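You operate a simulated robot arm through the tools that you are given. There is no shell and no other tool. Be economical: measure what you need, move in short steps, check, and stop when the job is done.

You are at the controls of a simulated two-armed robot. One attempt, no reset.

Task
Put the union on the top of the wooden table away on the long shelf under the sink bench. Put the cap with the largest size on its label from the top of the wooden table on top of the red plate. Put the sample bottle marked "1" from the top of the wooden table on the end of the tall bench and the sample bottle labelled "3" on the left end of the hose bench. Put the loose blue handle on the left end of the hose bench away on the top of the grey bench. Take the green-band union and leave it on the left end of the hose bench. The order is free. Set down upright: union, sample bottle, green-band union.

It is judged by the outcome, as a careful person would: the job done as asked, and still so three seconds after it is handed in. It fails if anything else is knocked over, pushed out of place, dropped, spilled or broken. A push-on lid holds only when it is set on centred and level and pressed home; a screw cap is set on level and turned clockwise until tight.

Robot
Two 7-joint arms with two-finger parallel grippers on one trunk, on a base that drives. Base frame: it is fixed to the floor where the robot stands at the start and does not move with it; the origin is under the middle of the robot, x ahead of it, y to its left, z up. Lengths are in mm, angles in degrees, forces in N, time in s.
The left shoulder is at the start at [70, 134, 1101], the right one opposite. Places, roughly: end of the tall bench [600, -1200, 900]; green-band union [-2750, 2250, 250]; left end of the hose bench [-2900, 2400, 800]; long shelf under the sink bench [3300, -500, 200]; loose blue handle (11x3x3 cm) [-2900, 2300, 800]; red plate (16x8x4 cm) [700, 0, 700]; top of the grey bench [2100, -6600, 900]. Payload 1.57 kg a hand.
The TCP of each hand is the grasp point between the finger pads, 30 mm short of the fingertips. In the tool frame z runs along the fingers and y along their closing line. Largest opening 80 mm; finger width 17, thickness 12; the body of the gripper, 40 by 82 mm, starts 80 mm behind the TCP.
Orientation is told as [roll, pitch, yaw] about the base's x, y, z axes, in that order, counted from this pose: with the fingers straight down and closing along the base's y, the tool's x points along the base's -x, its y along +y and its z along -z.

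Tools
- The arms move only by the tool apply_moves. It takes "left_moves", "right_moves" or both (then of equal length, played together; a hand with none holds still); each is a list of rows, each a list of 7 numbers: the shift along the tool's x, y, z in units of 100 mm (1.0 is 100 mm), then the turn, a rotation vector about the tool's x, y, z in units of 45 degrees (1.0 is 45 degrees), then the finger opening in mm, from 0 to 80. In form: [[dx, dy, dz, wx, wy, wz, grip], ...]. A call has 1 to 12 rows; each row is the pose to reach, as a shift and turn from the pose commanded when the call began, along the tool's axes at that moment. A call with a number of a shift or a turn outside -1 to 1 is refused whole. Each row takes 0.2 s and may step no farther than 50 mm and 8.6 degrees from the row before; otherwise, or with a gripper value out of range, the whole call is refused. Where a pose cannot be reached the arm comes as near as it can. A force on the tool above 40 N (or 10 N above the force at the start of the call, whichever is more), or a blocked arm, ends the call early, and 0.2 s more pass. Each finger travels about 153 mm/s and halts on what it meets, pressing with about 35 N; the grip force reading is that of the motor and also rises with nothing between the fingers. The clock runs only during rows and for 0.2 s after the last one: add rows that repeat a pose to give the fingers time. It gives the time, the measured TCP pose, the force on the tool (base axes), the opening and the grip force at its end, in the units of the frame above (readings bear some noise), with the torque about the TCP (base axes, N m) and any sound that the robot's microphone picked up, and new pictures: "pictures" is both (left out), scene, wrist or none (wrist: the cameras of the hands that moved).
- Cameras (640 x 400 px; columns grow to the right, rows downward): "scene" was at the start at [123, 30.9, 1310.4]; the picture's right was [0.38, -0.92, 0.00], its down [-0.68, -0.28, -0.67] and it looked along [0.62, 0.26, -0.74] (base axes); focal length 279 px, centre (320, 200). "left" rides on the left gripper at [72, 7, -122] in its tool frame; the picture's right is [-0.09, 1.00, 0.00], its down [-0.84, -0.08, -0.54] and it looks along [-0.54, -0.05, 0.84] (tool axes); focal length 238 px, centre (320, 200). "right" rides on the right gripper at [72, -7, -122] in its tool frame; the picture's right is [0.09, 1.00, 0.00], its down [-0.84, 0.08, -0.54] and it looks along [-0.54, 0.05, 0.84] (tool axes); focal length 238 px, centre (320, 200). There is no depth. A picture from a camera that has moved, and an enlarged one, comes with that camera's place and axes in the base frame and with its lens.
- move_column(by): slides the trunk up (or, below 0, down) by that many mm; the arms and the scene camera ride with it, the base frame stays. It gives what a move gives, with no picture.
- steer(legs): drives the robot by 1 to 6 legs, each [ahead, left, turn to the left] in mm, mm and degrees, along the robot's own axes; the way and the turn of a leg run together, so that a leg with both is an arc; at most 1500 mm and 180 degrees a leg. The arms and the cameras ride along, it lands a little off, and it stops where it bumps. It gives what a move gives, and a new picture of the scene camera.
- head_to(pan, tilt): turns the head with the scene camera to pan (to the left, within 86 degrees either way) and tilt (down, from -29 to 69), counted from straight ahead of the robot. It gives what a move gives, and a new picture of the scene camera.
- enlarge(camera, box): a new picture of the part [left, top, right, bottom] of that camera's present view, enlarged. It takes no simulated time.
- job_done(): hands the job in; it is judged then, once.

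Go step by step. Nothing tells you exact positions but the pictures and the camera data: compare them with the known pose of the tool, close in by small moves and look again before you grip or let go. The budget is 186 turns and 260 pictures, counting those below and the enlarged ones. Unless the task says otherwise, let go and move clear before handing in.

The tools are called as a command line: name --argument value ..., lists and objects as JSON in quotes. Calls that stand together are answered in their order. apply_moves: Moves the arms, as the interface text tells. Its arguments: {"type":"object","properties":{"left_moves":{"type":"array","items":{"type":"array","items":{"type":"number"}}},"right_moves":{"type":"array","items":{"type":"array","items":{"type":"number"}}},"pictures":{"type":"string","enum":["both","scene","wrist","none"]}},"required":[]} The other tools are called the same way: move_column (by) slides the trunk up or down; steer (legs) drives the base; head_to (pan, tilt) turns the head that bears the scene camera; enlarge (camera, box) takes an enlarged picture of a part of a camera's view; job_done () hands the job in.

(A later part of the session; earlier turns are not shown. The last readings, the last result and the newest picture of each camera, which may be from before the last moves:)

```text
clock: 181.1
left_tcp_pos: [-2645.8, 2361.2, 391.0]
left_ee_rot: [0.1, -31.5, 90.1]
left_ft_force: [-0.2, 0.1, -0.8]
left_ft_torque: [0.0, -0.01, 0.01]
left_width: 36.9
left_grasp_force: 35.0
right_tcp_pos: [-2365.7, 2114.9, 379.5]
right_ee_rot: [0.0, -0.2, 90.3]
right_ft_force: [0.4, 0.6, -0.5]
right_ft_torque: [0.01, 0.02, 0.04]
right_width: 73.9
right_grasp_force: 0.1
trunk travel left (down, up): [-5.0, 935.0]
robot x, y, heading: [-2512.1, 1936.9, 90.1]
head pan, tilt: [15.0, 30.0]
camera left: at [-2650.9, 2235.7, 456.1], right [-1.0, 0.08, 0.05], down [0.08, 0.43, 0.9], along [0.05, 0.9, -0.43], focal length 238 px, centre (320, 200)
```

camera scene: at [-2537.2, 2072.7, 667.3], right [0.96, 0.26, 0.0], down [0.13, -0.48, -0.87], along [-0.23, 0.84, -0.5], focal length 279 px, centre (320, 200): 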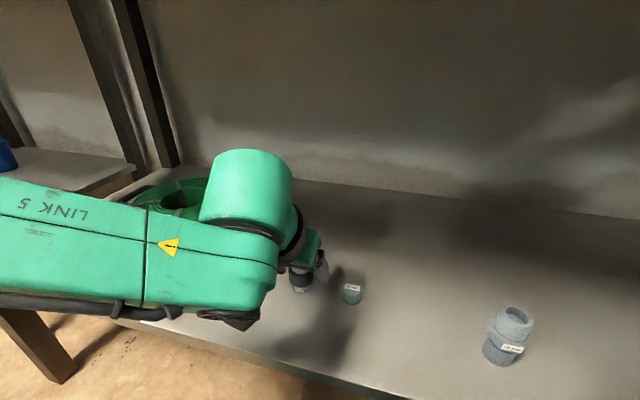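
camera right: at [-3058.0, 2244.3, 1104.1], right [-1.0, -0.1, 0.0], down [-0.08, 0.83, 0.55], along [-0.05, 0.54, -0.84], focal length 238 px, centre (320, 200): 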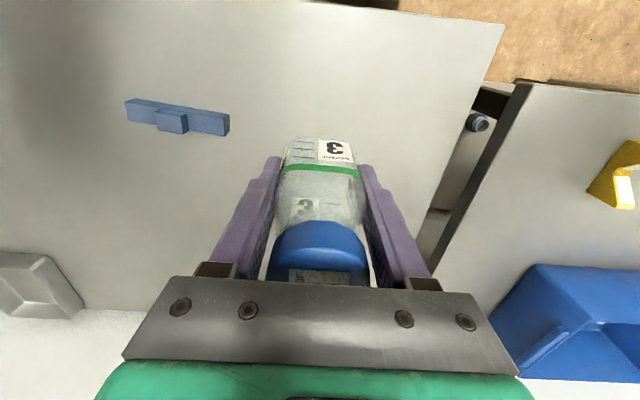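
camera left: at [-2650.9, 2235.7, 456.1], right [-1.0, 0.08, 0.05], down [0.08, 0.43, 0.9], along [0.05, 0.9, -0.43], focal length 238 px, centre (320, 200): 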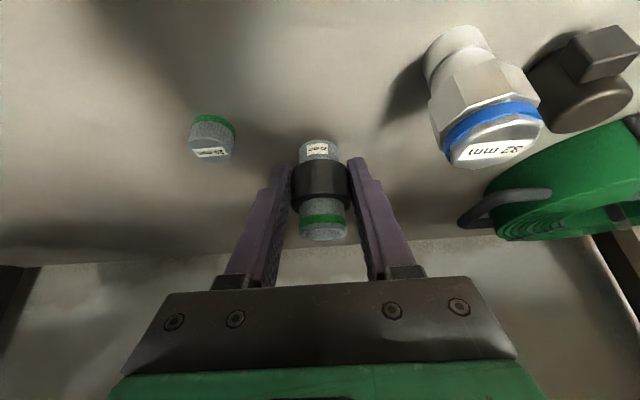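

Union held upright. Lift more, back out, raise the trunk.

apply_moves --left_moves '[[-0.15, 0, -0.25, 0, 0, 0, 30], [-0.2, 0, -0.33, 0, 0, 0, 30]]' --pictures "none"

steer --legs '[[-500, 0, 0]]'

move_column --by 400

move_column --by 110

steer --legs '[[0, 520, 0], [300, 0, 0]]'

head_to --pan 10 --tilt 40

```text
clock: 181.7
left_tcp_pos: [-2646.2, 2360.2, 430.9]
left_ee_rot: [0.2, -31.6, 90.1]
left_ft_force: [-0.8, 0.0, -0.8]
left_ft_torque: [0.0, 0.03, 0.03]
left_width: 36.9
left_grasp_force: 34.7
right_tcp_pos: [-2365.3, 2116.7, 380.1]
right_ee_rot: [-0.1, -0.3, 90.3]
right_ft_force: [0.1, 0.1, -0.5]
right_ft_torque: [-0.05, -0.03, 0.02]
right_width: 74.4
right_grasp_force: 0.0
trunk travel left (down, up): [-5.0, 935.0]
robot x, y, heading: [-2513.7, 1933.3, 90.3]
head pan, tilt: [15.0, 30.0]
```

```text
clock: 184.6
left_tcp_pos: [-2643.3, 1859.4, 428.7]
left_ee_rot: [0.2, -31.6, 90.1]
left_ft_force: [0.2, 0.3, 0.0]
left_ft_torque: [-0.03, -0.01, 0.0]
left_width: 36.7
left_grasp_force: 35.0
right_tcp_pos: [-2364.7, 1614.1, 380.1]
right_ee_rot: [0.1, -0.3, 90.2]
right_ft_force: [-0.3, -0.4, 0.5]
right_ft_torque: [-0.03, 0.03, 0.02]
right_width: 74.1
right_grasp_force: 0.1
trunk travel left (down, up): [-5.0, 935.0]
robot x, y, heading: [-2507.9, 1434.4, 90.2]
head pan, tilt: [15.0, 30.0]
camera scene: at [-2534.9, 1572.4, 667.3], right [0.97, 0.26, 0.0], down [0.13, -0.48, -0.87], along [-0.23, 0.84, -0.5], focal length 279 px, centre (320, 200)
```

scene: 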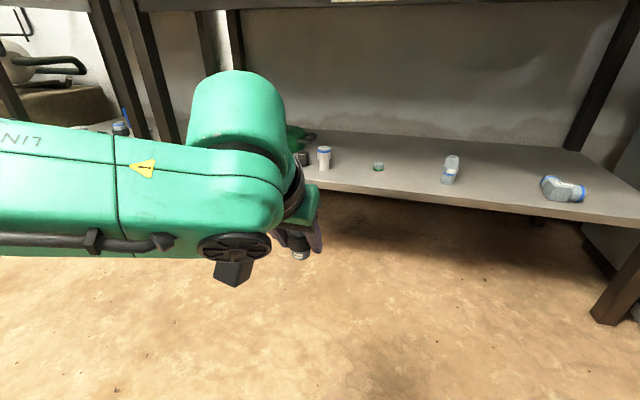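

```text
clock: 188.5
left_tcp_pos: [-2644.4, 1859.4, 829.9]
left_ee_rot: [0.2, -31.5, 90.0]
left_ft_force: [-0.1, -0.4, -0.1]
left_ft_torque: [0.02, 0.01, 0.01]
left_width: 36.8
left_grasp_force: 34.8
right_tcp_pos: [-2363.9, 1616.2, 780.1]
right_ee_rot: [0.0, -0.4, 90.2]
right_ft_force: [0.1, 0.0, 1.0]
right_ft_torque: [-0.01, 0.02, -0.02]
right_width: 74.2
right_grasp_force: 0.0
trunk travel left (down, up): [-405.0, 535.0]
robot x, y, heading: [-2509.7, 1433.4, 90.4]
head pan, tilt: [15.0, 30.0]
```

```text
clock: 189.9
left_tcp_pos: [-2642.8, 1859.2, 940.2]
left_ee_rot: [0.2, -31.5, 90.0]
left_ft_force: [-0.2, -0.3, -0.8]
left_ft_torque: [-0.02, 0.03, 0.02]
left_width: 36.9
left_grasp_force: 34.9
right_tcp_pos: [-2363.8, 1615.3, 889.6]
right_ee_rot: [0.1, -0.3, 90.3]
right_ft_force: [-0.8, 0.3, -0.4]
right_ft_torque: [0.01, 0.01, -0.01]
right_width: 74.0
right_grasp_force: 0.0
trunk travel left (down, up): [-515.0, 425.0]
robot x, y, heading: [-2508.9, 1435.9, 89.9]
head pan, tilt: [15.0, 30.0]
```

```text
clock: 194.5
left_tcp_pos: [-3155.7, 2160.8, 938.9]
left_ee_rot: [0.2, -31.7, 89.8]
left_ft_force: [0.6, 0.0, -1.0]
left_ft_torque: [0.0, 0.03, 0.01]
left_width: 36.9
left_grasp_force: 34.7
right_tcp_pos: [-2878.0, 1915.7, 889.8]
right_ee_rot: [0.0, -0.3, 90.0]
right_ft_force: [0.1, -0.1, 0.1]
right_ft_torque: [-0.01, -0.03, -0.02]
right_width: 74.3
right_grasp_force: 0.1
trunk travel left (down, up): [-515.0, 425.0]
robot x, y, heading: [-3026.3, 1734.5, 90.0]
head pan, tilt: [15.0, 30.0]
camera scene: at [-3048.7, 1873.1, 1177.2], right [0.97, 0.26, 0.0], down [0.13, -0.48, -0.87], along [-0.22, 0.84, -0.5], focal length 279 px, centre (320, 200)
```

scene: 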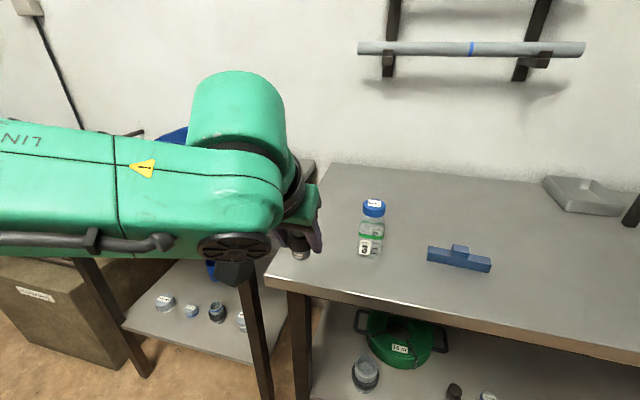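

```text
clock: 195.3
left_tcp_pos: [-3155.8, 2160.7, 939.4]
left_ee_rot: [0.1, -31.6, 89.9]
left_ft_force: [0.0, -0.1, -1.0]
left_ft_torque: [0.0, -0.02, 0.03]
left_width: 36.4
left_grasp_force: 35.1
right_tcp_pos: [-2877.5, 1914.1, 889.1]
right_ee_rot: [0.0, -0.3, 90.0]
right_ft_force: [-0.3, -0.1, 0.0]
right_ft_torque: [0.0, 0.03, -0.03]
right_width: 73.9
right_grasp_force: 0.1
trunk travel left (down, up): [-515.0, 425.0]
robot x, y, heading: [-3024.4, 1731.2, 90.0]
head pan, tilt: [10.0, 40.0]
camera scene: at [-3040.1, 1869.0, 1162.0], right [0.98, 0.17, 0.0], down [0.11, -0.63, -0.77], along [-0.13, 0.75, -0.64], focal length 279 px, centre (320, 200)
```

scene: 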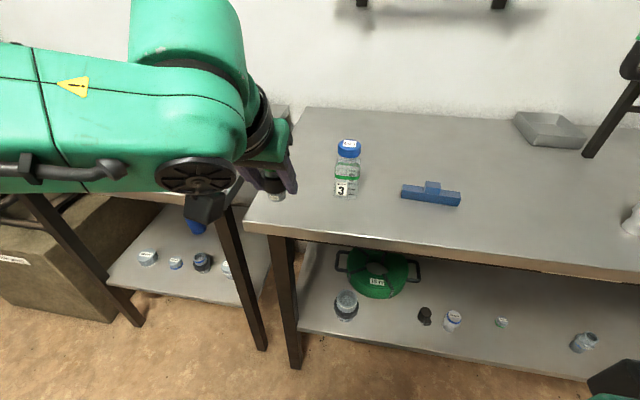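

Drive ahead 140 and lower the trunk 60.

steer --legs '[[140, 0, 0]]'

move_column --by -60

apply_moves --left_moves '[[0, 0, 0, 0, 0, 0, 30]]' --pictures "wrist"

```text
clock: 196.6
left_tcp_pos: [-3156.1, 2301.4, 939.8]
left_ee_rot: [0.3, -31.6, 89.7]
left_ft_force: [-0.1, 0.0, -1.6]
left_ft_torque: [0.05, 0.06, 0.01]
left_width: 36.7
left_grasp_force: 34.7
right_tcp_pos: [-2876.0, 2054.9, 888.9]
right_ee_rot: [0.0, -0.3, 89.9]
right_ft_force: [-0.1, 1.4, 0.4]
right_ft_torque: [-0.05, 0.0, 0.0]
right_width: 74.2
right_grasp_force: 0.1
trunk travel left (down, up): [-515.0, 425.0]
robot x, y, heading: [-3026.7, 1873.3, 89.7]
head pan, tilt: [10.0, 40.0]
camera scene: at [-3039.8, 2009.1, 1161.9], right [0.98, 0.17, 0.0], down [0.11, -0.63, -0.77], along [-0.13, 0.75, -0.64], focal length 279 px, centre (320, 200)
```

scene: 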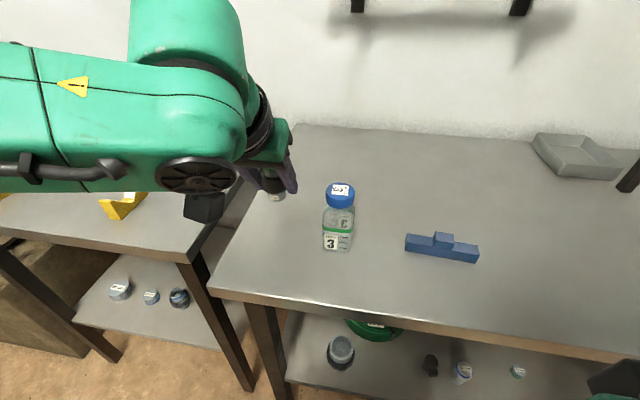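

```text
clock: 197.6
left_tcp_pos: [-3155.6, 2299.9, 880.2]
left_ee_rot: [0.2, -31.7, 89.8]
left_ft_force: [0.2, 0.8, -1.0]
left_ft_torque: [0.02, -0.01, 0.01]
left_width: 36.8
left_grasp_force: 35.2
right_tcp_pos: [-2876.9, 2054.9, 829.6]
right_ee_rot: [0.0, -0.3, 89.8]
right_ft_force: [0.3, -0.5, -0.2]
right_ft_torque: [-0.02, -0.04, 0.0]
right_width: 73.8
right_grasp_force: 0.2
trunk travel left (down, up): [-455.0, 485.0]
robot x, y, heading: [-3026.6, 1871.2, 89.8]
head pan, tilt: [10.0, 40.0]
```

```text
clock: 198.0
left_tcp_pos: [-3155.3, 2299.3, 880.5]
left_ee_rot: [0.2, -31.6, 89.7]
left_ft_force: [-0.5, 0.9, -1.1]
left_ft_torque: [0.03, 0.04, 0.0]
left_width: 36.8
left_grasp_force: 35.0
right_tcp_pos: [-2876.7, 2054.6, 830.4]
right_ee_rot: [0.0, -0.4, 89.9]
right_ft_force: [-0.4, 0.4, 0.0]
right_ft_torque: [0.02, 0.0, -0.02]
right_width: 74.1
right_grasp_force: 0.1
trunk travel left (down, up): [-455.0, 485.0]
robot x, y, heading: [-3026.7, 1876.5, 89.9]
head pan, tilt: [10.0, 40.0]
camera left: at [-3161.6, 2175.6, 945.0], right [-1.0, 0.08, 0.05], down [0.08, 0.43, 0.9], along [0.05, 0.9, -0.43], focal length 238 px, centre (320, 200)
```

left: 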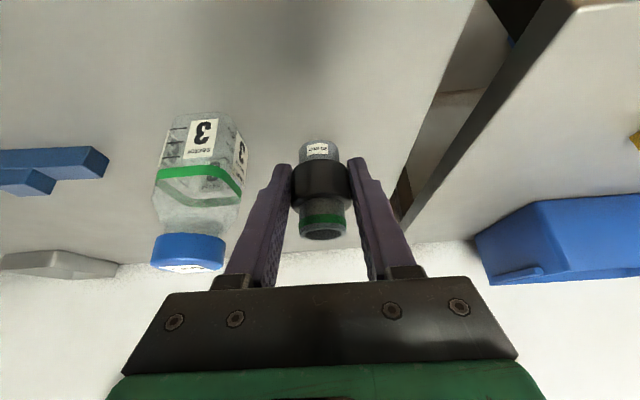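

Lower the union onto the bench in small steps.

apply_moves --left_moves '[[0.075, 0, 0.12, 0, 0, 0, 30], [0.147, 0, 0.239, 0, 0, 0, 30], [0.163, 0, 0.265, 0, 0, 0, 30], [0.178, 0, 0.29, 0, 0, 0, 30], [0.194, 0, 0.315, 0, 0, 0, 30], [0.204, 0, 0.332, 0, 0, 0, 30], [0.204, 0, 0.332, 0, 0, 0, 30]]' --pictures "none"

```text
clock: 199.6
left_tcp_pos: [-3155.8, 2301.1, 840.7]
left_ee_rot: [0.2, -31.6, 89.7]
left_ft_force: [0.8, -0.8, -0.3]
left_ft_torque: [-0.01, 0.03, 0.01]
left_width: 36.8
left_grasp_force: 35.1
right_tcp_pos: [-2877.3, 2053.3, 829.6]
right_ee_rot: [0.0, -0.4, 89.8]
right_ft_force: [0.7, -0.3, -0.3]
right_ft_torque: [0.02, -0.01, -0.01]
right_width: 74.0
right_grasp_force: 0.1
trunk travel left (down, up): [-455.0, 485.0]
robot x, y, heading: [-3025.6, 1877.4, 89.7]
head pan, tilt: [10.0, 40.0]
```

apply_moves --left_moves '[[0.01, 0, 0.017, 0, 0, 0, 30], [0.021, 0, 0.034, 0, 0, 0, 30], [0.031, 0, 0.051, 0, 0, 0, 30], [0.031, 0, 0.051, 0, 0, 0, 30]]' --pictures "none"

enlarge --camera "left" --box '[260, 110, 380, 260]'

```text
clock: 200.6
left_tcp_pos: [-3156.7, 2301.0, 835.5]
left_ee_rot: [0.2, -31.7, 89.7]
left_ft_force: [-1.4, 0.1, 2.3]
left_ft_torque: [0.02, -0.03, 0.01]
left_width: 36.5
left_grasp_force: 34.9
right_tcp_pos: [-2877.3, 2053.6, 829.5]
right_ee_rot: [0.0, -0.3, 89.9]
right_ft_force: [-0.4, 0.6, -1.0]
right_ft_torque: [0.02, 0.02, 0.01]
right_width: 74.0
right_grasp_force: 0.0
trunk travel left (down, up): [-455.0, 485.0]
robot x, y, heading: [-3025.5, 1873.6, 90.0]
head pan, tilt: [10.0, 40.0]
```

```text
2.67 times, centred on (320, 185) of left
camera zoom: at [-3161.7, 2175.8, 900.5], right [-1.0, 0.08, 0.05], down [0.08, 0.43, 0.9], along [0.05, 0.9, -0.43], focal length 636 px, centre (320, 240)
```

zoom: 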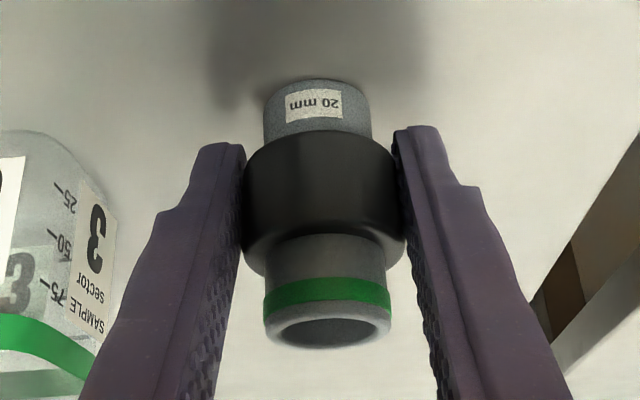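

Touching. Press 1 mm more, release and retreat along the tool axis.

apply_moves --left_moves '[[0.005, 0, 0.009, 0, 0, 0, 30], [0.005, 0, 0.009, 0, 0, 0, 45], [0.005, 0, 0.009, 0, 0, 0, 58], [0.005, 0, 0.009, 0, 0, 0, 58], [0, 0, -0.3, 0, 0, 0, 58], [0, 0, -0.7, 0, 0, 0, 58], [0, 0, -1, 0, 0, 0, 58]]' --pictures "wrist"

```text
clock: 202.2
left_tcp_pos: [-3155.6, 2246.2, 919.5]
left_ee_rot: [0.2, -31.6, 89.6]
left_ft_force: [0.6, 0.1, 0.2]
left_ft_torque: [-0.04, -0.01, 0.01]
left_width: 58.2
left_grasp_force: 0.1
right_tcp_pos: [-2877.9, 2053.5, 830.2]
right_ee_rot: [0.1, -0.3, 89.9]
right_ft_force: [0.6, -0.2, 0.0]
right_ft_torque: [-0.03, 0.01, 0.01]
right_width: 73.8
right_grasp_force: 0.1
trunk travel left (down, up): [-455.0, 485.0]
robot x, y, heading: [-3024.7, 1870.8, 89.7]
head pan, tilt: [10.0, 40.0]
camera left: at [-3161.2, 2121.8, 985.7], right [-1.0, 0.08, 0.05], down [0.08, 0.43, 0.9], along [0.05, 0.9, -0.43], focal length 238 px, centre (320, 200)
```

left: 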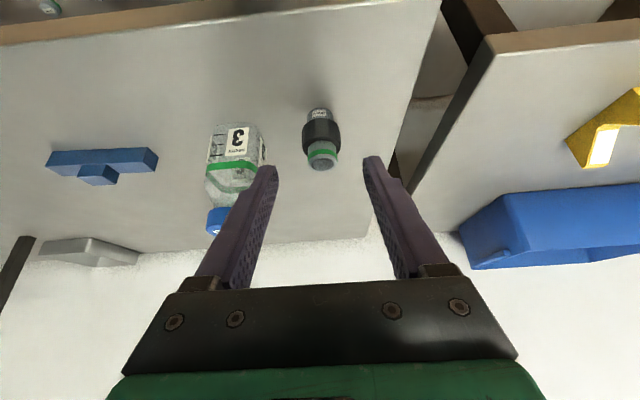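

The union stands upright. Now raise the trunk and bring the right hand toward the handle, turning it 90° so it closes across the bar.

move_column --by 120

apply_moves --right_moves '[[-0.4, 0, 0, 0, 0, 0.18, 80], [-0.8, 0, 0, 0, 0, 0.36, 80], [-1, 0, 0, 0, 0, 0.54, 80], [-1, 0, 0, 0, 0, 0.72, 80], [-1, 0, 0, 0, 0, 0.9, 80], [-1, 0, 0, 0, 0, 1, 80]]' --pictures "none"

apply_moves --right_moves '[[0, 0, 0, 0, 0, 0.18, 80], [0, 0, 0, 0, 0, 0.36, 80], [0, 0, 0, 0, 0, 0.54, 80], [0, 0, 0, 0, 0, 0.72, 80], [0, 0, 0, 0, 0, 0.9, 80], [0, 0, 0, 0, 0, 1, 80]]' --pictures "both"

```text
clock: 203.7
left_tcp_pos: [-3156.8, 2246.4, 1039.4]
left_ee_rot: [0.2, -31.6, 89.7]
left_ft_force: [-0.3, 0.5, -0.9]
left_ft_torque: [0.01, 0.0, -0.02]
left_width: 57.8
left_grasp_force: 0.1
right_tcp_pos: [-2877.5, 2054.2, 950.0]
right_ee_rot: [-0.1, -0.3, 89.9]
right_ft_force: [-0.4, -0.7, 0.7]
right_ft_torque: [0.02, 0.01, -0.02]
right_width: 74.1
right_grasp_force: 0.0
trunk travel left (down, up): [-575.0, 365.0]
robot x, y, heading: [-3025.1, 1873.6, 89.6]
head pan, tilt: [10.0, 40.0]
```

```text
clock: 205.1
left_tcp_pos: [-3155.5, 2247.4, 1039.9]
left_ee_rot: [0.2, -31.6, 89.7]
left_ft_force: [-0.3, -0.5, 0.0]
left_ft_torque: [-0.02, 0.0, 0.01]
left_width: 58.3
left_grasp_force: 0.1
right_tcp_pos: [-2876.2, 2154.0, 950.3]
right_ee_rot: [0.2, -0.3, 44.8]
right_ft_force: [0.1, 0.7, -0.1]
right_ft_torque: [0.01, -0.02, -0.01]
right_width: 80.0
right_grasp_force: 0.1
trunk travel left (down, up): [-575.0, 365.0]
robot x, y, heading: [-3023.0, 1873.9, 89.9]
head pan, tilt: [10.0, 40.0]
```

```text
clock: 206.5
left_tcp_pos: [-3156.0, 2247.7, 1041.6]
left_ee_rot: [0.2, -31.7, 89.7]
left_ft_force: [0.4, -0.7, 0.1]
left_ft_torque: [0.0, -0.02, -0.02]
left_width: 58.0
left_grasp_force: 0.0
right_tcp_pos: [-2876.3, 2154.1, 949.6]
right_ee_rot: [0.2, 0.1, -0.2]
right_ft_force: [0.3, 0.2, 0.2]
right_ft_torque: [-0.03, -0.01, 0.02]
right_width: 80.2
right_grasp_force: 0.1
trunk travel left (down, up): [-575.0, 365.0]
robot x, y, heading: [-3025.2, 1871.6, 90.0]
head pan, tilt: [10.0, 40.0]
camera scene: at [-3039.8, 2008.6, 1221.9], right [0.99, 0.17, 0.0], down [0.11, -0.63, -0.77], along [-0.13, 0.75, -0.64], focal length 279 px, centre (320, 200)
camera right: at [-2949.2, 2145.5, 1072.3], right [-0.09, 1.0, 0.01], down [0.84, 0.07, 0.54], along [0.54, 0.05, -0.84], focal length 238 px, centre (320, 200)
```

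scene: 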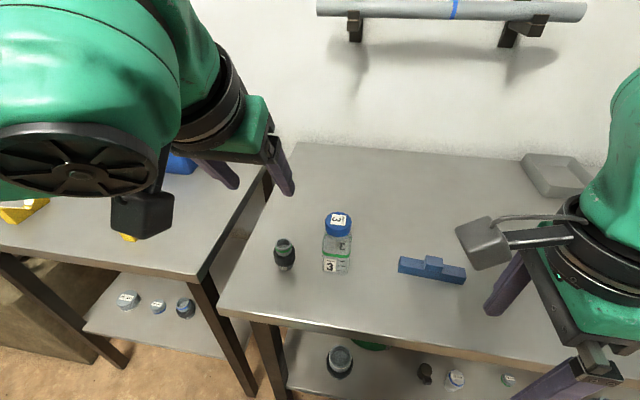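
right: 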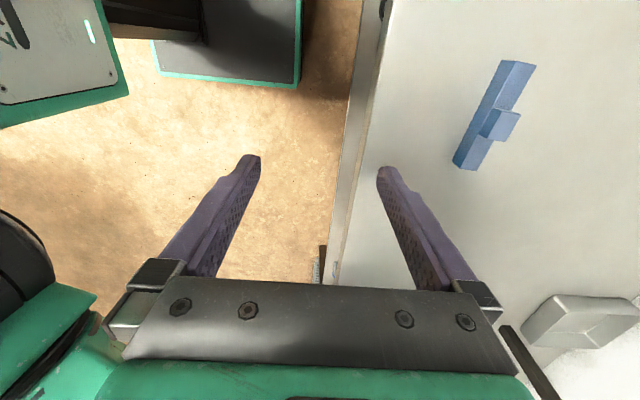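

Handle centre is about [−2901, 2329], rotated −4°. Move over it and look.

apply_moves --right_moves '[[0.1, 0.4, 0, 0, 0, 0.05, 80], [0.2, 0.7, 0, 0, 0, 0.09, 80], [0.25, 1, 0, 0, 0, 0.09, 80]]' --pictures "none"

apply_moves --right_moves '[[0, 0.4, 0, 0, 0, 0, 80], [0, 0.75, 0.2, 0, 0, 0, 80], [0, 0.75, 0.5, 0, 0, 0, 80], [0, 0.75, 0.5, 0, 0, 0, 80]]' --pictures "wrist"

```text
clock: 207.3
left_tcp_pos: [-3155.4, 2247.8, 1039.6]
left_ee_rot: [0.2, -31.6, 89.7]
left_ft_force: [0.1, 1.0, -0.6]
left_ft_torque: [-0.01, 0.02, 0.01]
left_width: 58.0
left_grasp_force: 0.0
right_tcp_pos: [-2902.3, 2255.1, 951.6]
right_ee_rot: [0.3, -0.1, -4.0]
right_ft_force: [-0.5, 0.4, -0.1]
right_ft_torque: [-0.02, 0.0, -0.04]
right_width: 79.9
right_grasp_force: 0.0
trunk travel left (down, up): [-575.0, 365.0]
robot x, y, heading: [-3028.8, 1875.6, 89.9]
head pan, tilt: [10.0, 40.0]
```

```text
clock: 208.3
left_tcp_pos: [-3156.0, 2247.5, 1041.2]
left_ee_rot: [0.3, -31.7, 89.7]
left_ft_force: [0.3, 0.4, -0.3]
left_ft_torque: [0.0, 0.0, 0.01]
left_width: 57.9
left_grasp_force: 0.1
right_tcp_pos: [-2896.4, 2329.1, 900.9]
right_ee_rot: [0.4, 0.1, -4.1]
right_ft_force: [0.0, 0.2, 0.3]
right_ft_torque: [-0.02, 0.01, 0.03]
right_width: 80.1
right_grasp_force: 0.0
trunk travel left (down, up): [-575.0, 365.0]
robot x, y, heading: [-3026.5, 1873.9, 89.8]
head pan, tilt: [10.0, 40.0]
camera right: at [-2969.6, 2325.9, 1022.9], right [-0.02, 1.0, 0.01], down [0.84, 0.01, 0.54], along [0.54, 0.02, -0.84], focal length 238 px, centre (320, 200)
```

right: 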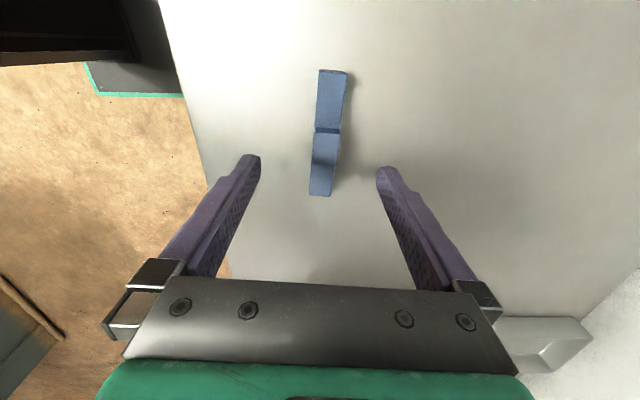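

Aligned; shift 5 mm in y, descend and grip.

apply_moves --right_moves '[[0.03, 0.05, 0.3, 0, 0, 0, 80], [0.03, 0.05, 0.6, 0, 0, 0, 80], [0.03, 0.05, 0.68, 0, 0, 0, 80], [0.03, 0.05, 0.68, 0, 0, 0, 45], [0.03, 0.05, 0.68, 0, 0, 0, 12], [0.03, 0.05, 0.68, 0, 0, 0, 12], [0.03, 0.05, 0.45, 0, 0, 0, 12], [0.03, 0.05, 0.1, 0, 0, 0, 12]]' --pictures "wrist"

```text
clock: 210.1
left_tcp_pos: [-3157.1, 2247.7, 1039.6]
left_ee_rot: [0.2, -31.7, 89.8]
left_ft_force: [-0.6, 0.3, 0.0]
left_ft_torque: [0.02, 0.01, -0.03]
left_width: 58.2
left_grasp_force: 0.0
right_tcp_pos: [-2900.1, 2334.3, 890.1]
right_ee_rot: [0.4, 0.0, -4.1]
right_ft_force: [-0.8, 0.9, -1.4]
right_ft_torque: [-0.01, 0.0, 0.03]
right_width: 21.2
right_grasp_force: 34.1
trunk travel left (down, up): [-575.0, 365.0]
robot x, y, heading: [-3024.9, 1874.7, 90.2]
head pan, tilt: [10.0, 40.0]
camera right: at [-2971.7, 2330.7, 1012.5], right [-0.02, 1.0, 0.01], down [0.84, 0.01, 0.54], along [0.54, 0.02, -0.84], focal length 238 px, centre (320, 200)
```

right: 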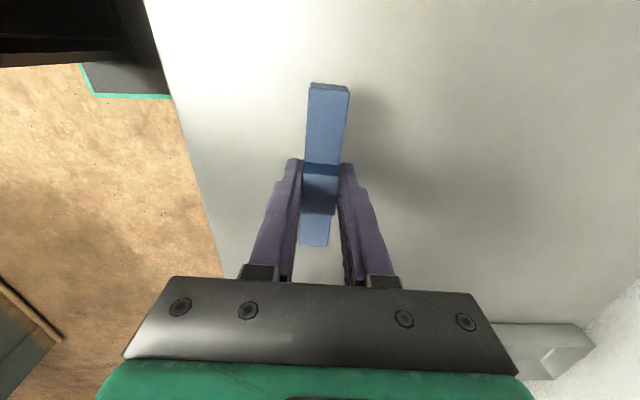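

Handle held. Lift it and retract, then back away.

apply_moves --right_moves '[[0, 0, -0.45, 0, 0, 0, 12], [0, -0.3, -0.8, 0, 0, 0, 12], [0, -0.7, -0.9, 0, 0, 0, 12], [0, -1, -0.9, 0, 0, 0, 12]]' --pictures "none"

steer --legs '[[-450, 0, 0]]'

enlarge --camera "scene" --box '[200, 80, 500, 260]'

```text
clock: 211.1
left_tcp_pos: [-3155.6, 2246.7, 1041.0]
left_ee_rot: [0.2, -31.8, 89.7]
left_ft_force: [-0.3, 0.9, 0.2]
left_ft_torque: [0.0, 0.0, 0.01]
left_width: 58.0
left_grasp_force: 0.1
right_tcp_pos: [-2906.0, 2234.2, 982.0]
right_ee_rot: [0.2, 0.0, -4.2]
right_ft_force: [0.4, -0.8, -0.3]
right_ft_torque: [-0.02, 0.0, -0.02]
right_width: 20.7
right_grasp_force: 34.5
trunk travel left (down, up): [-575.0, 365.0]
robot x, y, heading: [-3025.7, 1871.7, 90.0]
head pan, tilt: [10.0, 40.0]
```

```text
clock: 213.8
left_tcp_pos: [-3157.4, 1797.8, 1040.6]
left_ee_rot: [0.2, -31.6, 89.9]
left_ft_force: [0.8, -0.2, 0.3]
left_ft_torque: [0.01, 0.01, -0.05]
left_width: 57.9
left_grasp_force: 0.1
right_tcp_pos: [-2906.5, 1786.6, 981.5]
right_ee_rot: [0.3, 0.0, -4.0]
right_ft_force: [-1.0, 0.0, 0.5]
right_ft_torque: [0.0, 0.0, -0.01]
right_width: 21.0
right_grasp_force: 34.2
trunk travel left (down, up): [-575.0, 365.0]
robot x, y, heading: [-3025.7, 1428.8, 90.1]
head pan, tilt: [10.0, 40.0]
camera scene: at [-3040.1, 1560.0, 1221.9], right [0.98, 0.18, 0.0], down [0.11, -0.63, -0.77], along [-0.13, 0.75, -0.64], focal length 279 px, centre (320, 200)
```

scene: 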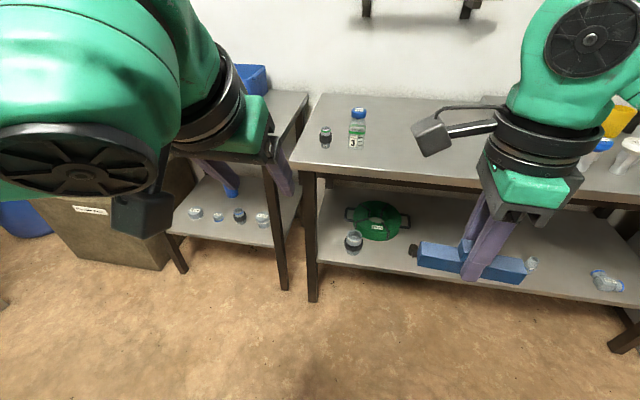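

```text
2.13 times, centred on (350, 170) of scene
camera zoom: at [-3040.1, 1560.0, 1221.9], right [0.98, 0.18, 0.0], down [0.11, -0.63, -0.77], along [-0.13, 0.75, -0.64], focal length 595 px, centre (256, 264)
```

zoom: 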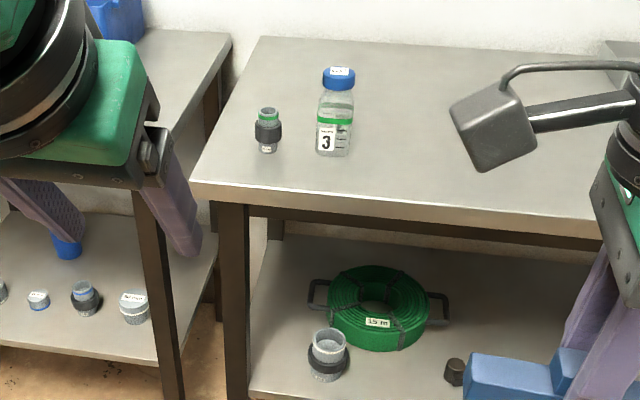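

All is in order on the hose bench. I raise the right hand (holding the handle), then drive back toward the wooden table.

apply_moves --right_moves '[[0, 0, -0.45, 0, 0, 0, 12], [0, -0.1, -0.9, 0, 0, 0, 12], [0, -0.3, -1, 0, 0, 0, 12]]' --pictures "none"

apply_moves --right_moves '[[0, 0, -0.45, 0, 0, 0, 12], [0, -0.1, -0.9, 0, 0, 0, 12], [0, -0.3, -0.9, 0, 0, 0, 12]]' --pictures "none"

steer --legs '[[0, -1400, 0], [0, -1300, 0], [0, 0, -90], [0, -1460, 0]]'

head_to --pan -5 --tilt 42

```text
clock: 214.6
left_tcp_pos: [-3156.9, 1797.5, 1039.5]
left_ee_rot: [0.2, -31.8, 89.8]
left_ft_force: [0.1, -0.1, -1.0]
left_ft_torque: [-0.03, 0.0, -0.02]
left_width: 58.1
left_grasp_force: 0.0
right_tcp_pos: [-2909.3, 1755.7, 1082.0]
right_ee_rot: [0.3, 0.1, -3.9]
right_ft_force: [0.5, -0.8, -0.5]
right_ft_torque: [-0.02, 0.02, 0.02]
right_width: 21.2
right_grasp_force: 34.1
trunk travel left (down, up): [-575.0, 365.0]
robot x, y, heading: [-3024.9, 1429.9, 90.2]
head pan, tilt: [10.0, 40.0]
```

```text
clock: 215.4
left_tcp_pos: [-3154.9, 1799.1, 1039.7]
left_ee_rot: [0.2, -31.5, 90.0]
left_ft_force: [0.1, 1.0, -0.4]
left_ft_torque: [0.0, -0.01, 0.01]
left_width: 58.1
left_grasp_force: 0.0
right_tcp_pos: [-2910.0, 1749.8, 1166.1]
right_ee_rot: [0.4, 0.2, -4.0]
right_ft_force: [-0.5, -0.8, -1.3]
right_ft_torque: [0.0, -0.01, 0.0]
right_width: 20.9
right_grasp_force: 34.3
right hand out of reach, approached as far as the arm can: row 2, 3
trunk travel left (down, up): [-575.0, 365.0]
robot x, y, heading: [-3025.3, 1426.1, 90.0]
head pan, tilt: [10.0, 40.0]
```

```text
clock: 239.1
left_tcp_pos: [85.4, 122.6, 1039.4]
left_ee_rot: [0.2, -31.6, 1.5]
left_ft_force: [-0.2, 0.9, 0.0]
left_ft_torque: [0.01, 0.02, 0.02]
left_width: 58.0
left_grasp_force: 0.1
right_tcp_pos: [42.3, -125.5, 1166.7]
right_ee_rot: [0.4, 0.1, -92.5]
right_ft_force: [-0.3, -0.2, -0.1]
right_ft_torque: [-0.01, 0.01, 0.04]
right_width: 20.8
right_grasp_force: 34.6
trunk travel left (down, up): [-575.0, 365.0]
robot x, y, heading: [-285.6, -21.1, 1.7]
head pan, tilt: [10.0, 40.0]
camera scene: at [-150.6, -1.5, 1221.9], right [0.2, -0.98, 0.0], down [-0.63, -0.13, -0.77], along [0.75, 0.15, -0.64], focal length 279 px, centre (320, 200)
```

scene: 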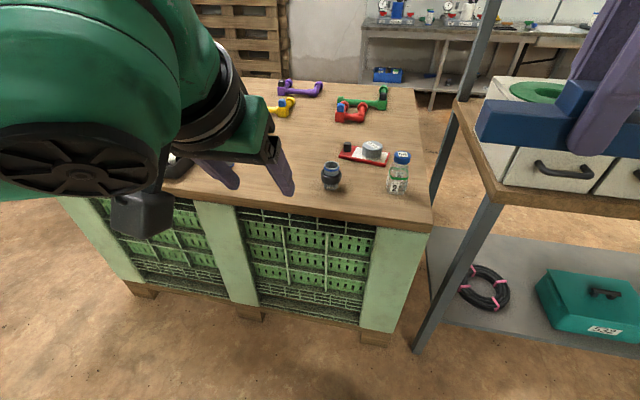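

```text
clock: 239.9
left_tcp_pos: [83.9, 121.1, 1040.6]
left_ee_rot: [0.2, -31.6, 1.6]
left_ft_force: [0.4, 0.0, -0.1]
left_ft_torque: [-0.01, 0.01, 0.02]
left_width: 58.0
left_grasp_force: 0.0
right_tcp_pos: [40.7, -125.8, 1165.8]
right_ee_rot: [0.3, 0.0, -92.5]
right_ft_force: [-0.9, 0.8, -0.1]
right_ft_torque: [-0.01, -0.03, 0.0]
right_width: 20.7
right_grasp_force: 34.5
trunk travel left (down, up): [-575.0, 365.0]
robot x, y, heading: [-284.7, -18.4, 1.5]
head pan, tilt: [-5.0, 42.0]
camera scene: at [-150.4, -23.5, 1219.0], right [-0.06, -1.0, 0.0], down [-0.67, 0.04, -0.74], along [0.74, -0.04, -0.67], focal length 279 px, centre (320, 200)
```

scene: 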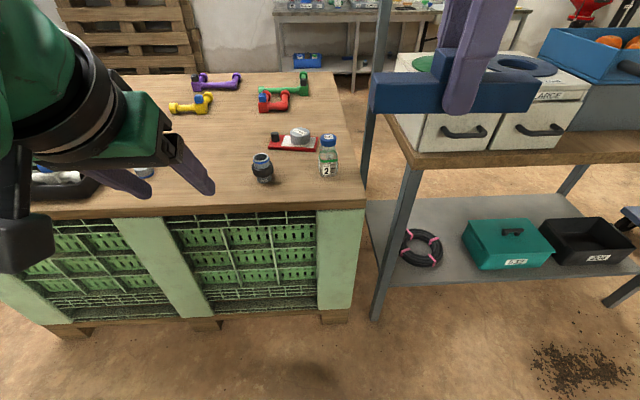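

Union is ahead-left of bottle 2. Drive up to the table and lower the trunk for the tilted left-hand pick.

steer --legs '[[290, -12, -1.6]]'

move_column --by -110

apply_moves --left_moves '[[0, 0, 0, 0, 0, 0, 78], [0, 0, 0, 0, 0, 0, 78]]' --pictures "both"

```text
clock: 241.9
left_tcp_pos: [380.1, 104.3, 1040.4]
left_ee_rot: [0.2, -31.8, 0.0]
left_ft_force: [-0.1, 0.5, 0.7]
left_ft_torque: [0.01, 0.01, -0.03]
left_width: 58.0
left_grasp_force: 0.0
right_tcp_pos: [329.9, -142.6, 1166.1]
right_ee_rot: [0.4, 0.0, -93.9]
right_ft_force: [0.0, -0.2, -1.2]
right_ft_torque: [-0.01, 0.01, -0.04]
right_width: 20.8
right_grasp_force: 34.1
trunk travel left (down, up): [-575.0, 365.0]
robot x, y, heading: [6.6, -26.1, 0.4]
head pan, tilt: [-5.0, 42.0]
camera scene: at [140.6, -34.3, 1219.0], right [-0.08, -1.0, 0.0], down [-0.67, 0.06, -0.74], along [0.74, -0.06, -0.67], focal length 279 px, centre (320, 200)
```

scene: 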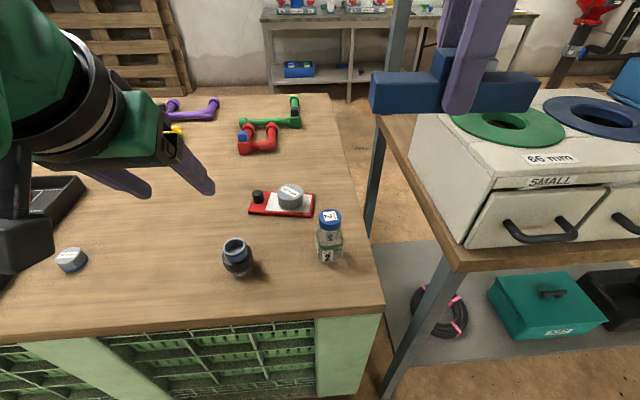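

```text
clock: 243.3
left_tcp_pos: [379.3, 103.7, 930.6]
left_ee_rot: [0.2, -31.6, 0.1]
left_ft_force: [-0.5, 0.0, 0.1]
left_ft_torque: [0.0, 0.0, 0.0]
left_width: 57.9
left_grasp_force: 0.1
right_tcp_pos: [330.6, -141.5, 1056.2]
right_ee_rot: [0.4, 0.1, -93.9]
right_ft_force: [0.1, -0.3, -0.7]
right_ft_torque: [-0.03, 0.0, 0.0]
right_width: 21.0
right_grasp_force: 34.1
trunk travel left (down, up): [-465.0, 475.0]
robot x, y, heading: [6.7, -29.7, -0.1]
head pan, tilt: [-5.0, 42.0]
```

```text
clock: 243.9
left_tcp_pos: [380.9, 104.8, 929.9]
left_ee_rot: [0.3, -31.6, 0.1]
left_ft_force: [-0.2, -0.4, 0.0]
left_ft_torque: [0.03, 0.02, 0.02]
left_width: 78.0
left_grasp_force: 0.2
right_tcp_pos: [330.1, -142.0, 1056.9]
right_ee_rot: [0.4, 0.2, -93.9]
right_ft_force: [0.4, -0.1, -0.2]
right_ft_torque: [-0.02, -0.01, 0.01]
right_width: 21.0
right_grasp_force: 34.3
trunk travel left (down, up): [-465.0, 475.0]
robot x, y, heading: [8.1, -28.3, 0.3]
head pan, tilt: [-5.0, 42.0]
camera scene: at [140.9, -34.3, 1109.0], right [-0.08, -1.0, 0.0], down [-0.67, 0.06, -0.74], along [0.74, -0.06, -0.67], focal length 279 px, centre (320, 200)
camera left: at [255.8, 111.3, 995.3], right [0.08, 1.0, 0.05], down [0.43, -0.08, 0.9], along [0.9, -0.05, -0.43], focal length 238 px, centre (320, 200)
```

scene: 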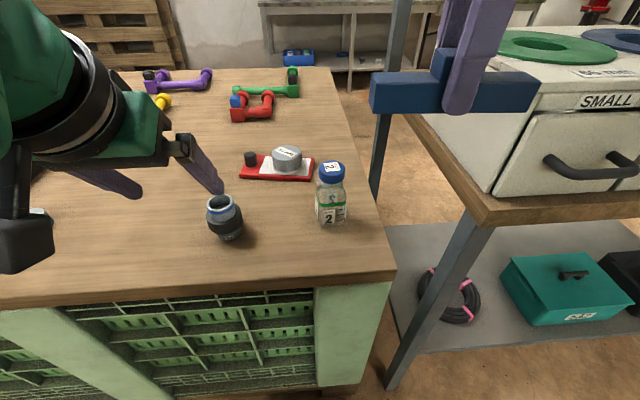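
left: 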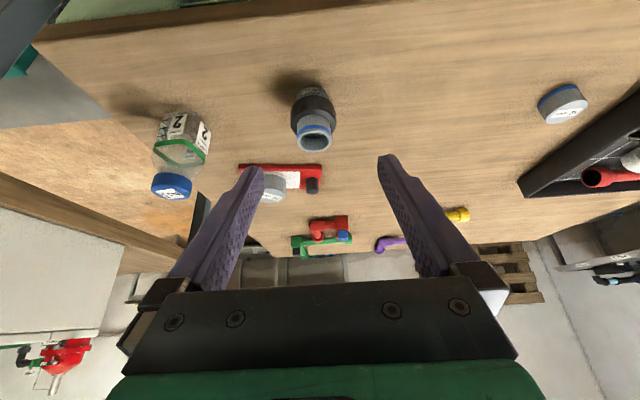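

Union at about [472, 98], nut centre z≈772. Drive 35 mm ahead and move to a pre-grasp point back along the tool axis.

steer --legs '[[35, 0, 0]]'

apply_moves --left_moves '[[0.1, -0.065, 0.2, 0, 0, 0, 80], [0.2, -0.065, 0.4, 0, 0, 0, 80], [0.31, -0.065, 0.58, 0, 0, 0, 80], [0.31, -0.065, 0.58, 0, 0, 0, 80]]' --pictures "wrist"

```text
clock: 244.8
left_tcp_pos: [414.2, 105.5, 930.2]
left_ee_rot: [0.2, -31.7, 0.0]
left_ft_force: [-0.3, 0.4, -0.2]
left_ft_torque: [-0.05, 0.02, 0.01]
left_width: 78.2
left_grasp_force: 0.0
right_tcp_pos: [365.1, -142.7, 1055.3]
right_ee_rot: [0.4, 0.1, -93.8]
right_ft_force: [-0.2, 0.1, -0.3]
right_ft_torque: [0.03, 0.0, 0.04]
right_width: 21.1
right_grasp_force: 34.6
trunk travel left (down, up): [-465.0, 475.0]
robot x, y, heading: [41.1, -29.1, -0.0]
head pan, tilt: [-5.0, 42.0]
camera scene: at [175.9, -34.2, 1109.0], right [-0.08, -1.0, 0.0], down [-0.67, 0.06, -0.74], along [0.74, -0.06, -0.67], focal length 279 px, centre (320, 200)
```

scene: 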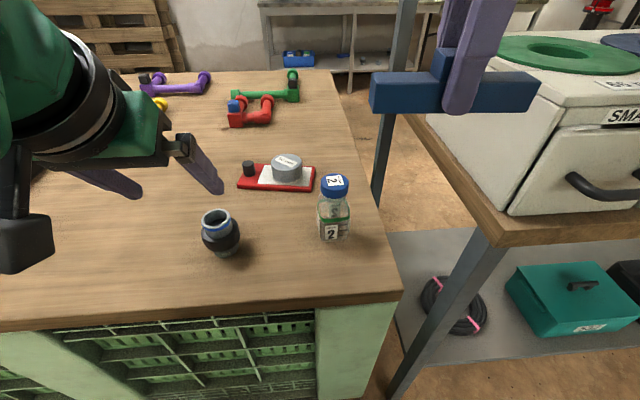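

```text
clock: 245.8
left_tcp_pos: [420.2, 98.4, 873.5]
left_ee_rot: [0.1, -31.6, 0.0]
left_ft_force: [0.4, -0.1, 0.4]
left_ft_torque: [-0.02, 0.0, -0.04]
left_width: 80.2
left_grasp_force: 0.1
left hand out of reach, approached as far as the arm can: row 3, 4
right_tcp_pos: [366.4, -140.9, 1056.3]
right_ee_rot: [0.4, 0.1, -93.9]
right_ft_force: [0.2, 0.0, 0.4]
right_ft_torque: [-0.02, 0.02, 0.0]
right_width: 21.1
right_grasp_force: 34.6
trunk travel left (down, up): [-465.0, 475.0]
robot x, y, heading: [37.8, -30.0, 0.0]
head pan, tilt: [-5.0, 42.0]
camera left: at [295.6, 106.1, 939.8], right [0.08, 1.0, 0.05], down [0.43, -0.08, 0.9], along [0.9, -0.05, -0.43], focal length 238 px, centre (320, 200)
```

left: 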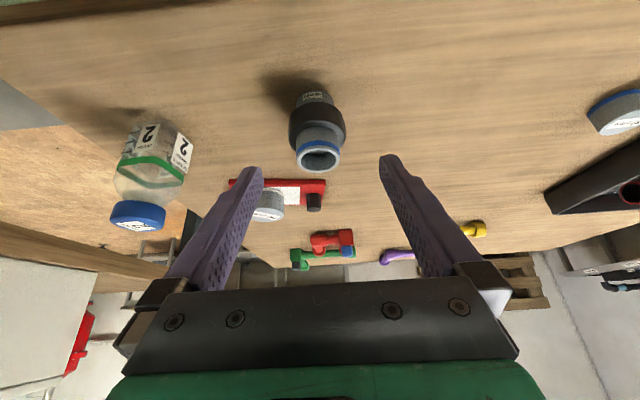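

Tilt limits how low the hand goes relative to the trunk, so I lower the trunk by 92 and drive the hand forward around the union.

move_column --by -92

apply_moves --left_moves '[[0, 0, 0, 0, 0, 0, 80]]' --pictures "both"

```text
clock: 247.1
left_tcp_pos: [419.1, 99.2, 784.0]
left_ee_rot: [0.3, -31.7, 0.0]
left_ft_force: [0.1, 0.0, -0.6]
left_ft_torque: [-0.03, 0.02, 0.02]
left_width: 80.4
left_grasp_force: 0.1
right_tcp_pos: [366.0, -141.6, 964.1]
right_ee_rot: [0.4, 0.1, -93.9]
right_ft_force: [0.8, 0.2, -1.0]
right_ft_torque: [-0.03, 0.03, -0.02]
right_width: 21.0
right_grasp_force: 33.9
trunk travel left (down, up): [-373.0, 567.0]
robot x, y, heading: [39.1, -28.4, 0.2]
head pan, tilt: [-5.0, 42.0]
```

```text
clock: 247.5
left_tcp_pos: [420.6, 99.3, 783.3]
left_ee_rot: [0.2, -31.5, 0.0]
left_ft_force: [0.5, 0.1, -0.3]
left_ft_torque: [-0.01, 0.0, 0.0]
left_width: 79.9
left_grasp_force: 0.0
right_tcp_pos: [365.4, -141.4, 964.8]
right_ee_rot: [0.4, 0.1, -93.9]
right_ft_force: [0.0, -0.2, -0.4]
right_ft_torque: [-0.02, 0.02, -0.04]
right_width: 21.0
right_grasp_force: 34.2
trunk travel left (down, up): [-373.0, 567.0]
robot x, y, heading: [38.1, -27.5, 0.3]
head pan, tilt: [-5.0, 42.0]
camera scene: at [175.8, -34.3, 1017.0], right [-0.08, -1.0, 0.0], down [-0.67, 0.06, -0.74], along [0.74, -0.06, -0.67], focal length 279 px, centre (320, 200)
camera left: at [295.1, 105.4, 848.3], right [0.08, 1.0, 0.05], down [0.43, -0.08, 0.9], along [0.9, -0.05, -0.43], focal length 238 px, centre (320, 200)
```

scene: 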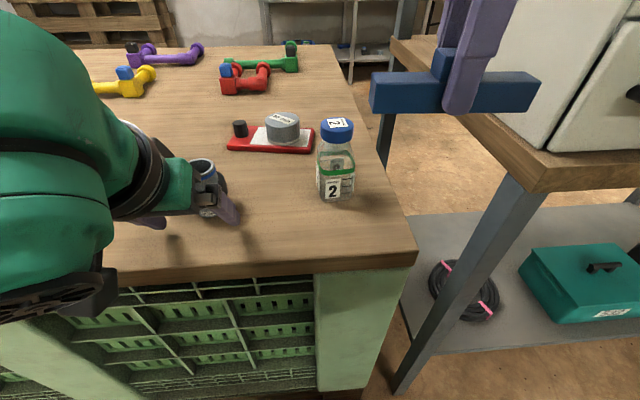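
left: 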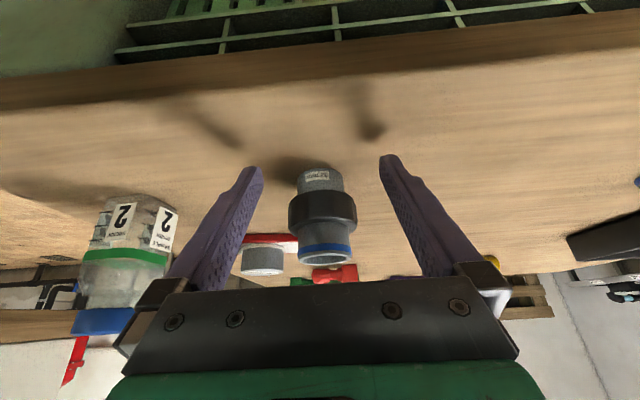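

head_to --pan 45 --tilt 45

```text
clock: 248.6
left_tcp_pos: [420.2, 98.0, 782.7]
left_ee_rot: [0.2, -31.6, -0.1]
left_ft_force: [0.4, -0.3, 0.1]
left_ft_torque: [-0.01, -0.04, -0.01]
left_width: 80.1
left_grasp_force: 0.1
right_tcp_pos: [364.6, -142.6, 964.5]
right_ee_rot: [0.5, 0.1, -94.0]
right_ft_force: [-0.6, -0.2, -0.1]
right_ft_torque: [0.02, 0.03, -0.01]
right_width: 20.9
right_grasp_force: 34.3
trunk travel left (down, up): [-373.0, 567.0]
robot x, y, heading: [43.6, -26.8, 0.2]
head pan, tilt: [45.0, 45.0]
camera scene: at [149.9, 30.4, 1012.7], right [0.71, -0.71, 0.0], down [-0.5, -0.5, -0.71], along [0.5, 0.5, -0.71], focal length 279 px, centre (320, 200)
```

scene: 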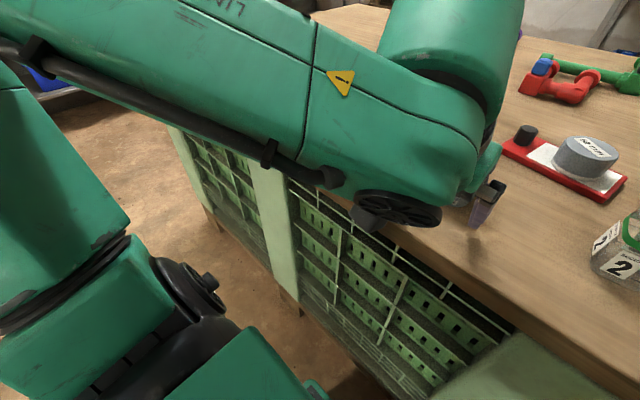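

The wrist and forearm are above table level. Advance 52 mm.

steer --legs '[[52, 0, 0]]'

apply_moves --left_moves '[[0.03, 0, 0.05, 0, 0, 0, 80], [0.03, 0, 0.05, 0, 0, 0, 80]]' --pictures "wrist"

```text
clock: 249.6
left_tcp_pos: [471.6, 98.7, 781.5]
left_ee_rot: [0.2, -31.7, -0.1]
left_ft_force: [0.1, -0.2, -0.5]
left_ft_torque: [-0.01, 0.01, -0.01]
left_width: 80.1
left_grasp_force: 0.0
right_tcp_pos: [418.4, -141.9, 963.6]
right_ee_rot: [0.3, 0.1, -93.8]
right_ft_force: [0.2, 0.3, -0.1]
right_ft_torque: [0.0, 0.02, -0.02]
right_width: 20.8
right_grasp_force: 33.6
trunk travel left (down, up): [-373.0, 567.0]
robot x, y, heading: [97.9, -30.9, 0.1]
head pan, tilt: [45.0, 45.0]
camera scene: at [203.0, 30.5, 1012.5], right [0.71, -0.71, 0.0], down [-0.5, -0.5, -0.71], along [0.5, 0.5, -0.71], focal length 279 px, centre (320, 200)
```

scene: 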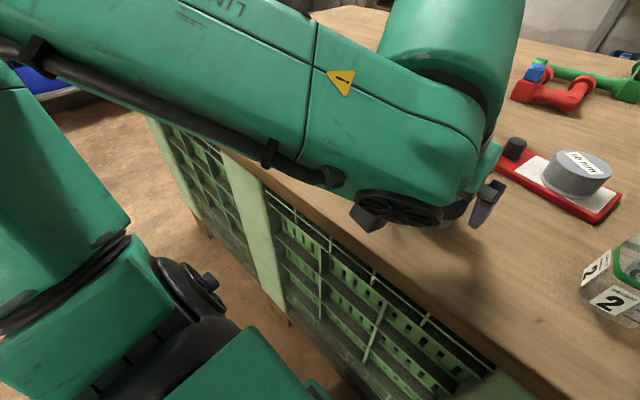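

```text
clock: 250.2
left_tcp_pos: [470.5, 98.1, 783.8]
left_ee_rot: [0.2, -31.6, -0.2]
left_ft_force: [-0.1, -0.1, 0.4]
left_ft_torque: [0.02, 0.0, -0.01]
left_width: 80.0
left_grasp_force: 0.0
left hand out of reach, approached as far as the arm can: row 1, 2
right_tcp_pos: [417.8, -142.1, 964.8]
right_ee_rot: [0.4, 0.1, -93.9]
right_ft_force: [0.3, 0.6, -0.6]
right_ft_torque: [-0.01, 0.03, 0.02]
right_width: 20.6
right_grasp_force: 34.4
trunk travel left (down, up): [-373.0, 567.0]
robot x, y, heading: [95.2, -25.9, 0.1]
head pan, tilt: [45.0, 45.0]
camera left: at [347.1, 105.4, 848.3], right [0.08, 1.0, 0.05], down [0.43, -0.08, 0.9], along [0.9, -0.05, -0.43], focal length 238 px, centre (320, 200)
```

left: 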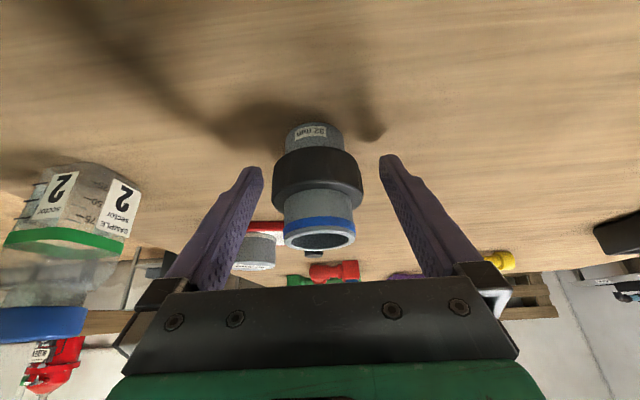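

Lower the trunk 8 mm and grip the nut.

move_column --by -8

apply_moves --left_moves '[[0, 0, 0, 0, 0, 0, 60], [0, 0, 0, 0, 0, 0, 44], [0, 0, 0, 0, 0, 0, 44], [0, 0, 0, 0, 0, 0, 44]]' --pictures "wrist"

```text
clock: 250.7
left_tcp_pos: [471.0, 97.7, 775.3]
left_ee_rot: [0.2, -31.8, -0.2]
left_ft_force: [0.5, -0.1, -0.3]
left_ft_torque: [-0.03, -0.05, 0.0]
left_width: 80.0
left_grasp_force: 0.0
right_tcp_pos: [417.2, -141.2, 957.9]
right_ee_rot: [0.4, 0.1, -93.9]
right_ft_force: [-0.8, -0.5, -0.2]
right_ft_torque: [-0.01, 0.04, -0.04]
right_width: 21.1
right_grasp_force: 34.4
trunk travel left (down, up): [-365.0, 575.0]
robot x, y, heading: [93.4, -27.4, 0.0]
head pan, tilt: [45.0, 45.0]
```

```text
clock: 251.7
left_tcp_pos: [470.7, 98.9, 774.9]
left_ee_rot: [0.1, -31.7, -0.2]
left_ft_force: [0.0, 0.5, 0.1]
left_ft_torque: [0.08, -0.01, -0.01]
left_width: 55.7
left_grasp_force: 34.6
right_tcp_pos: [417.4, -140.7, 956.3]
right_ee_rot: [0.4, 0.1, -93.9]
right_ft_force: [-0.2, 0.2, -0.1]
right_ft_torque: [-0.01, -0.01, -0.02]
right_width: 20.9
right_grasp_force: 34.2
trunk travel left (down, up): [-365.0, 575.0]
robot x, y, heading: [93.1, -29.1, 0.1]
head pan, tilt: [45.0, 45.0]
camera left: at [347.2, 105.5, 840.3], right [0.08, 1.0, 0.05], down [0.43, -0.08, 0.9], along [0.9, -0.05, -0.43], focal length 238 px, centre (320, 200)
```

left: 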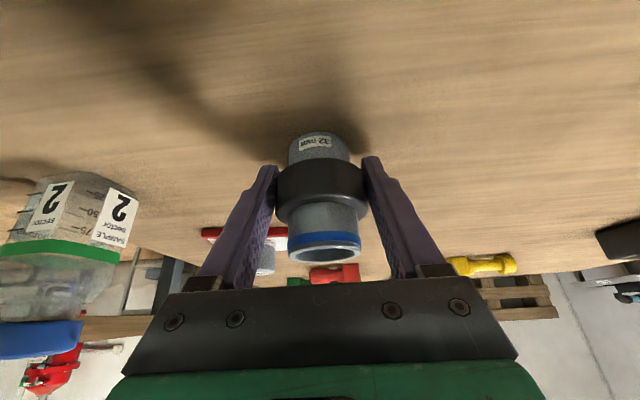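

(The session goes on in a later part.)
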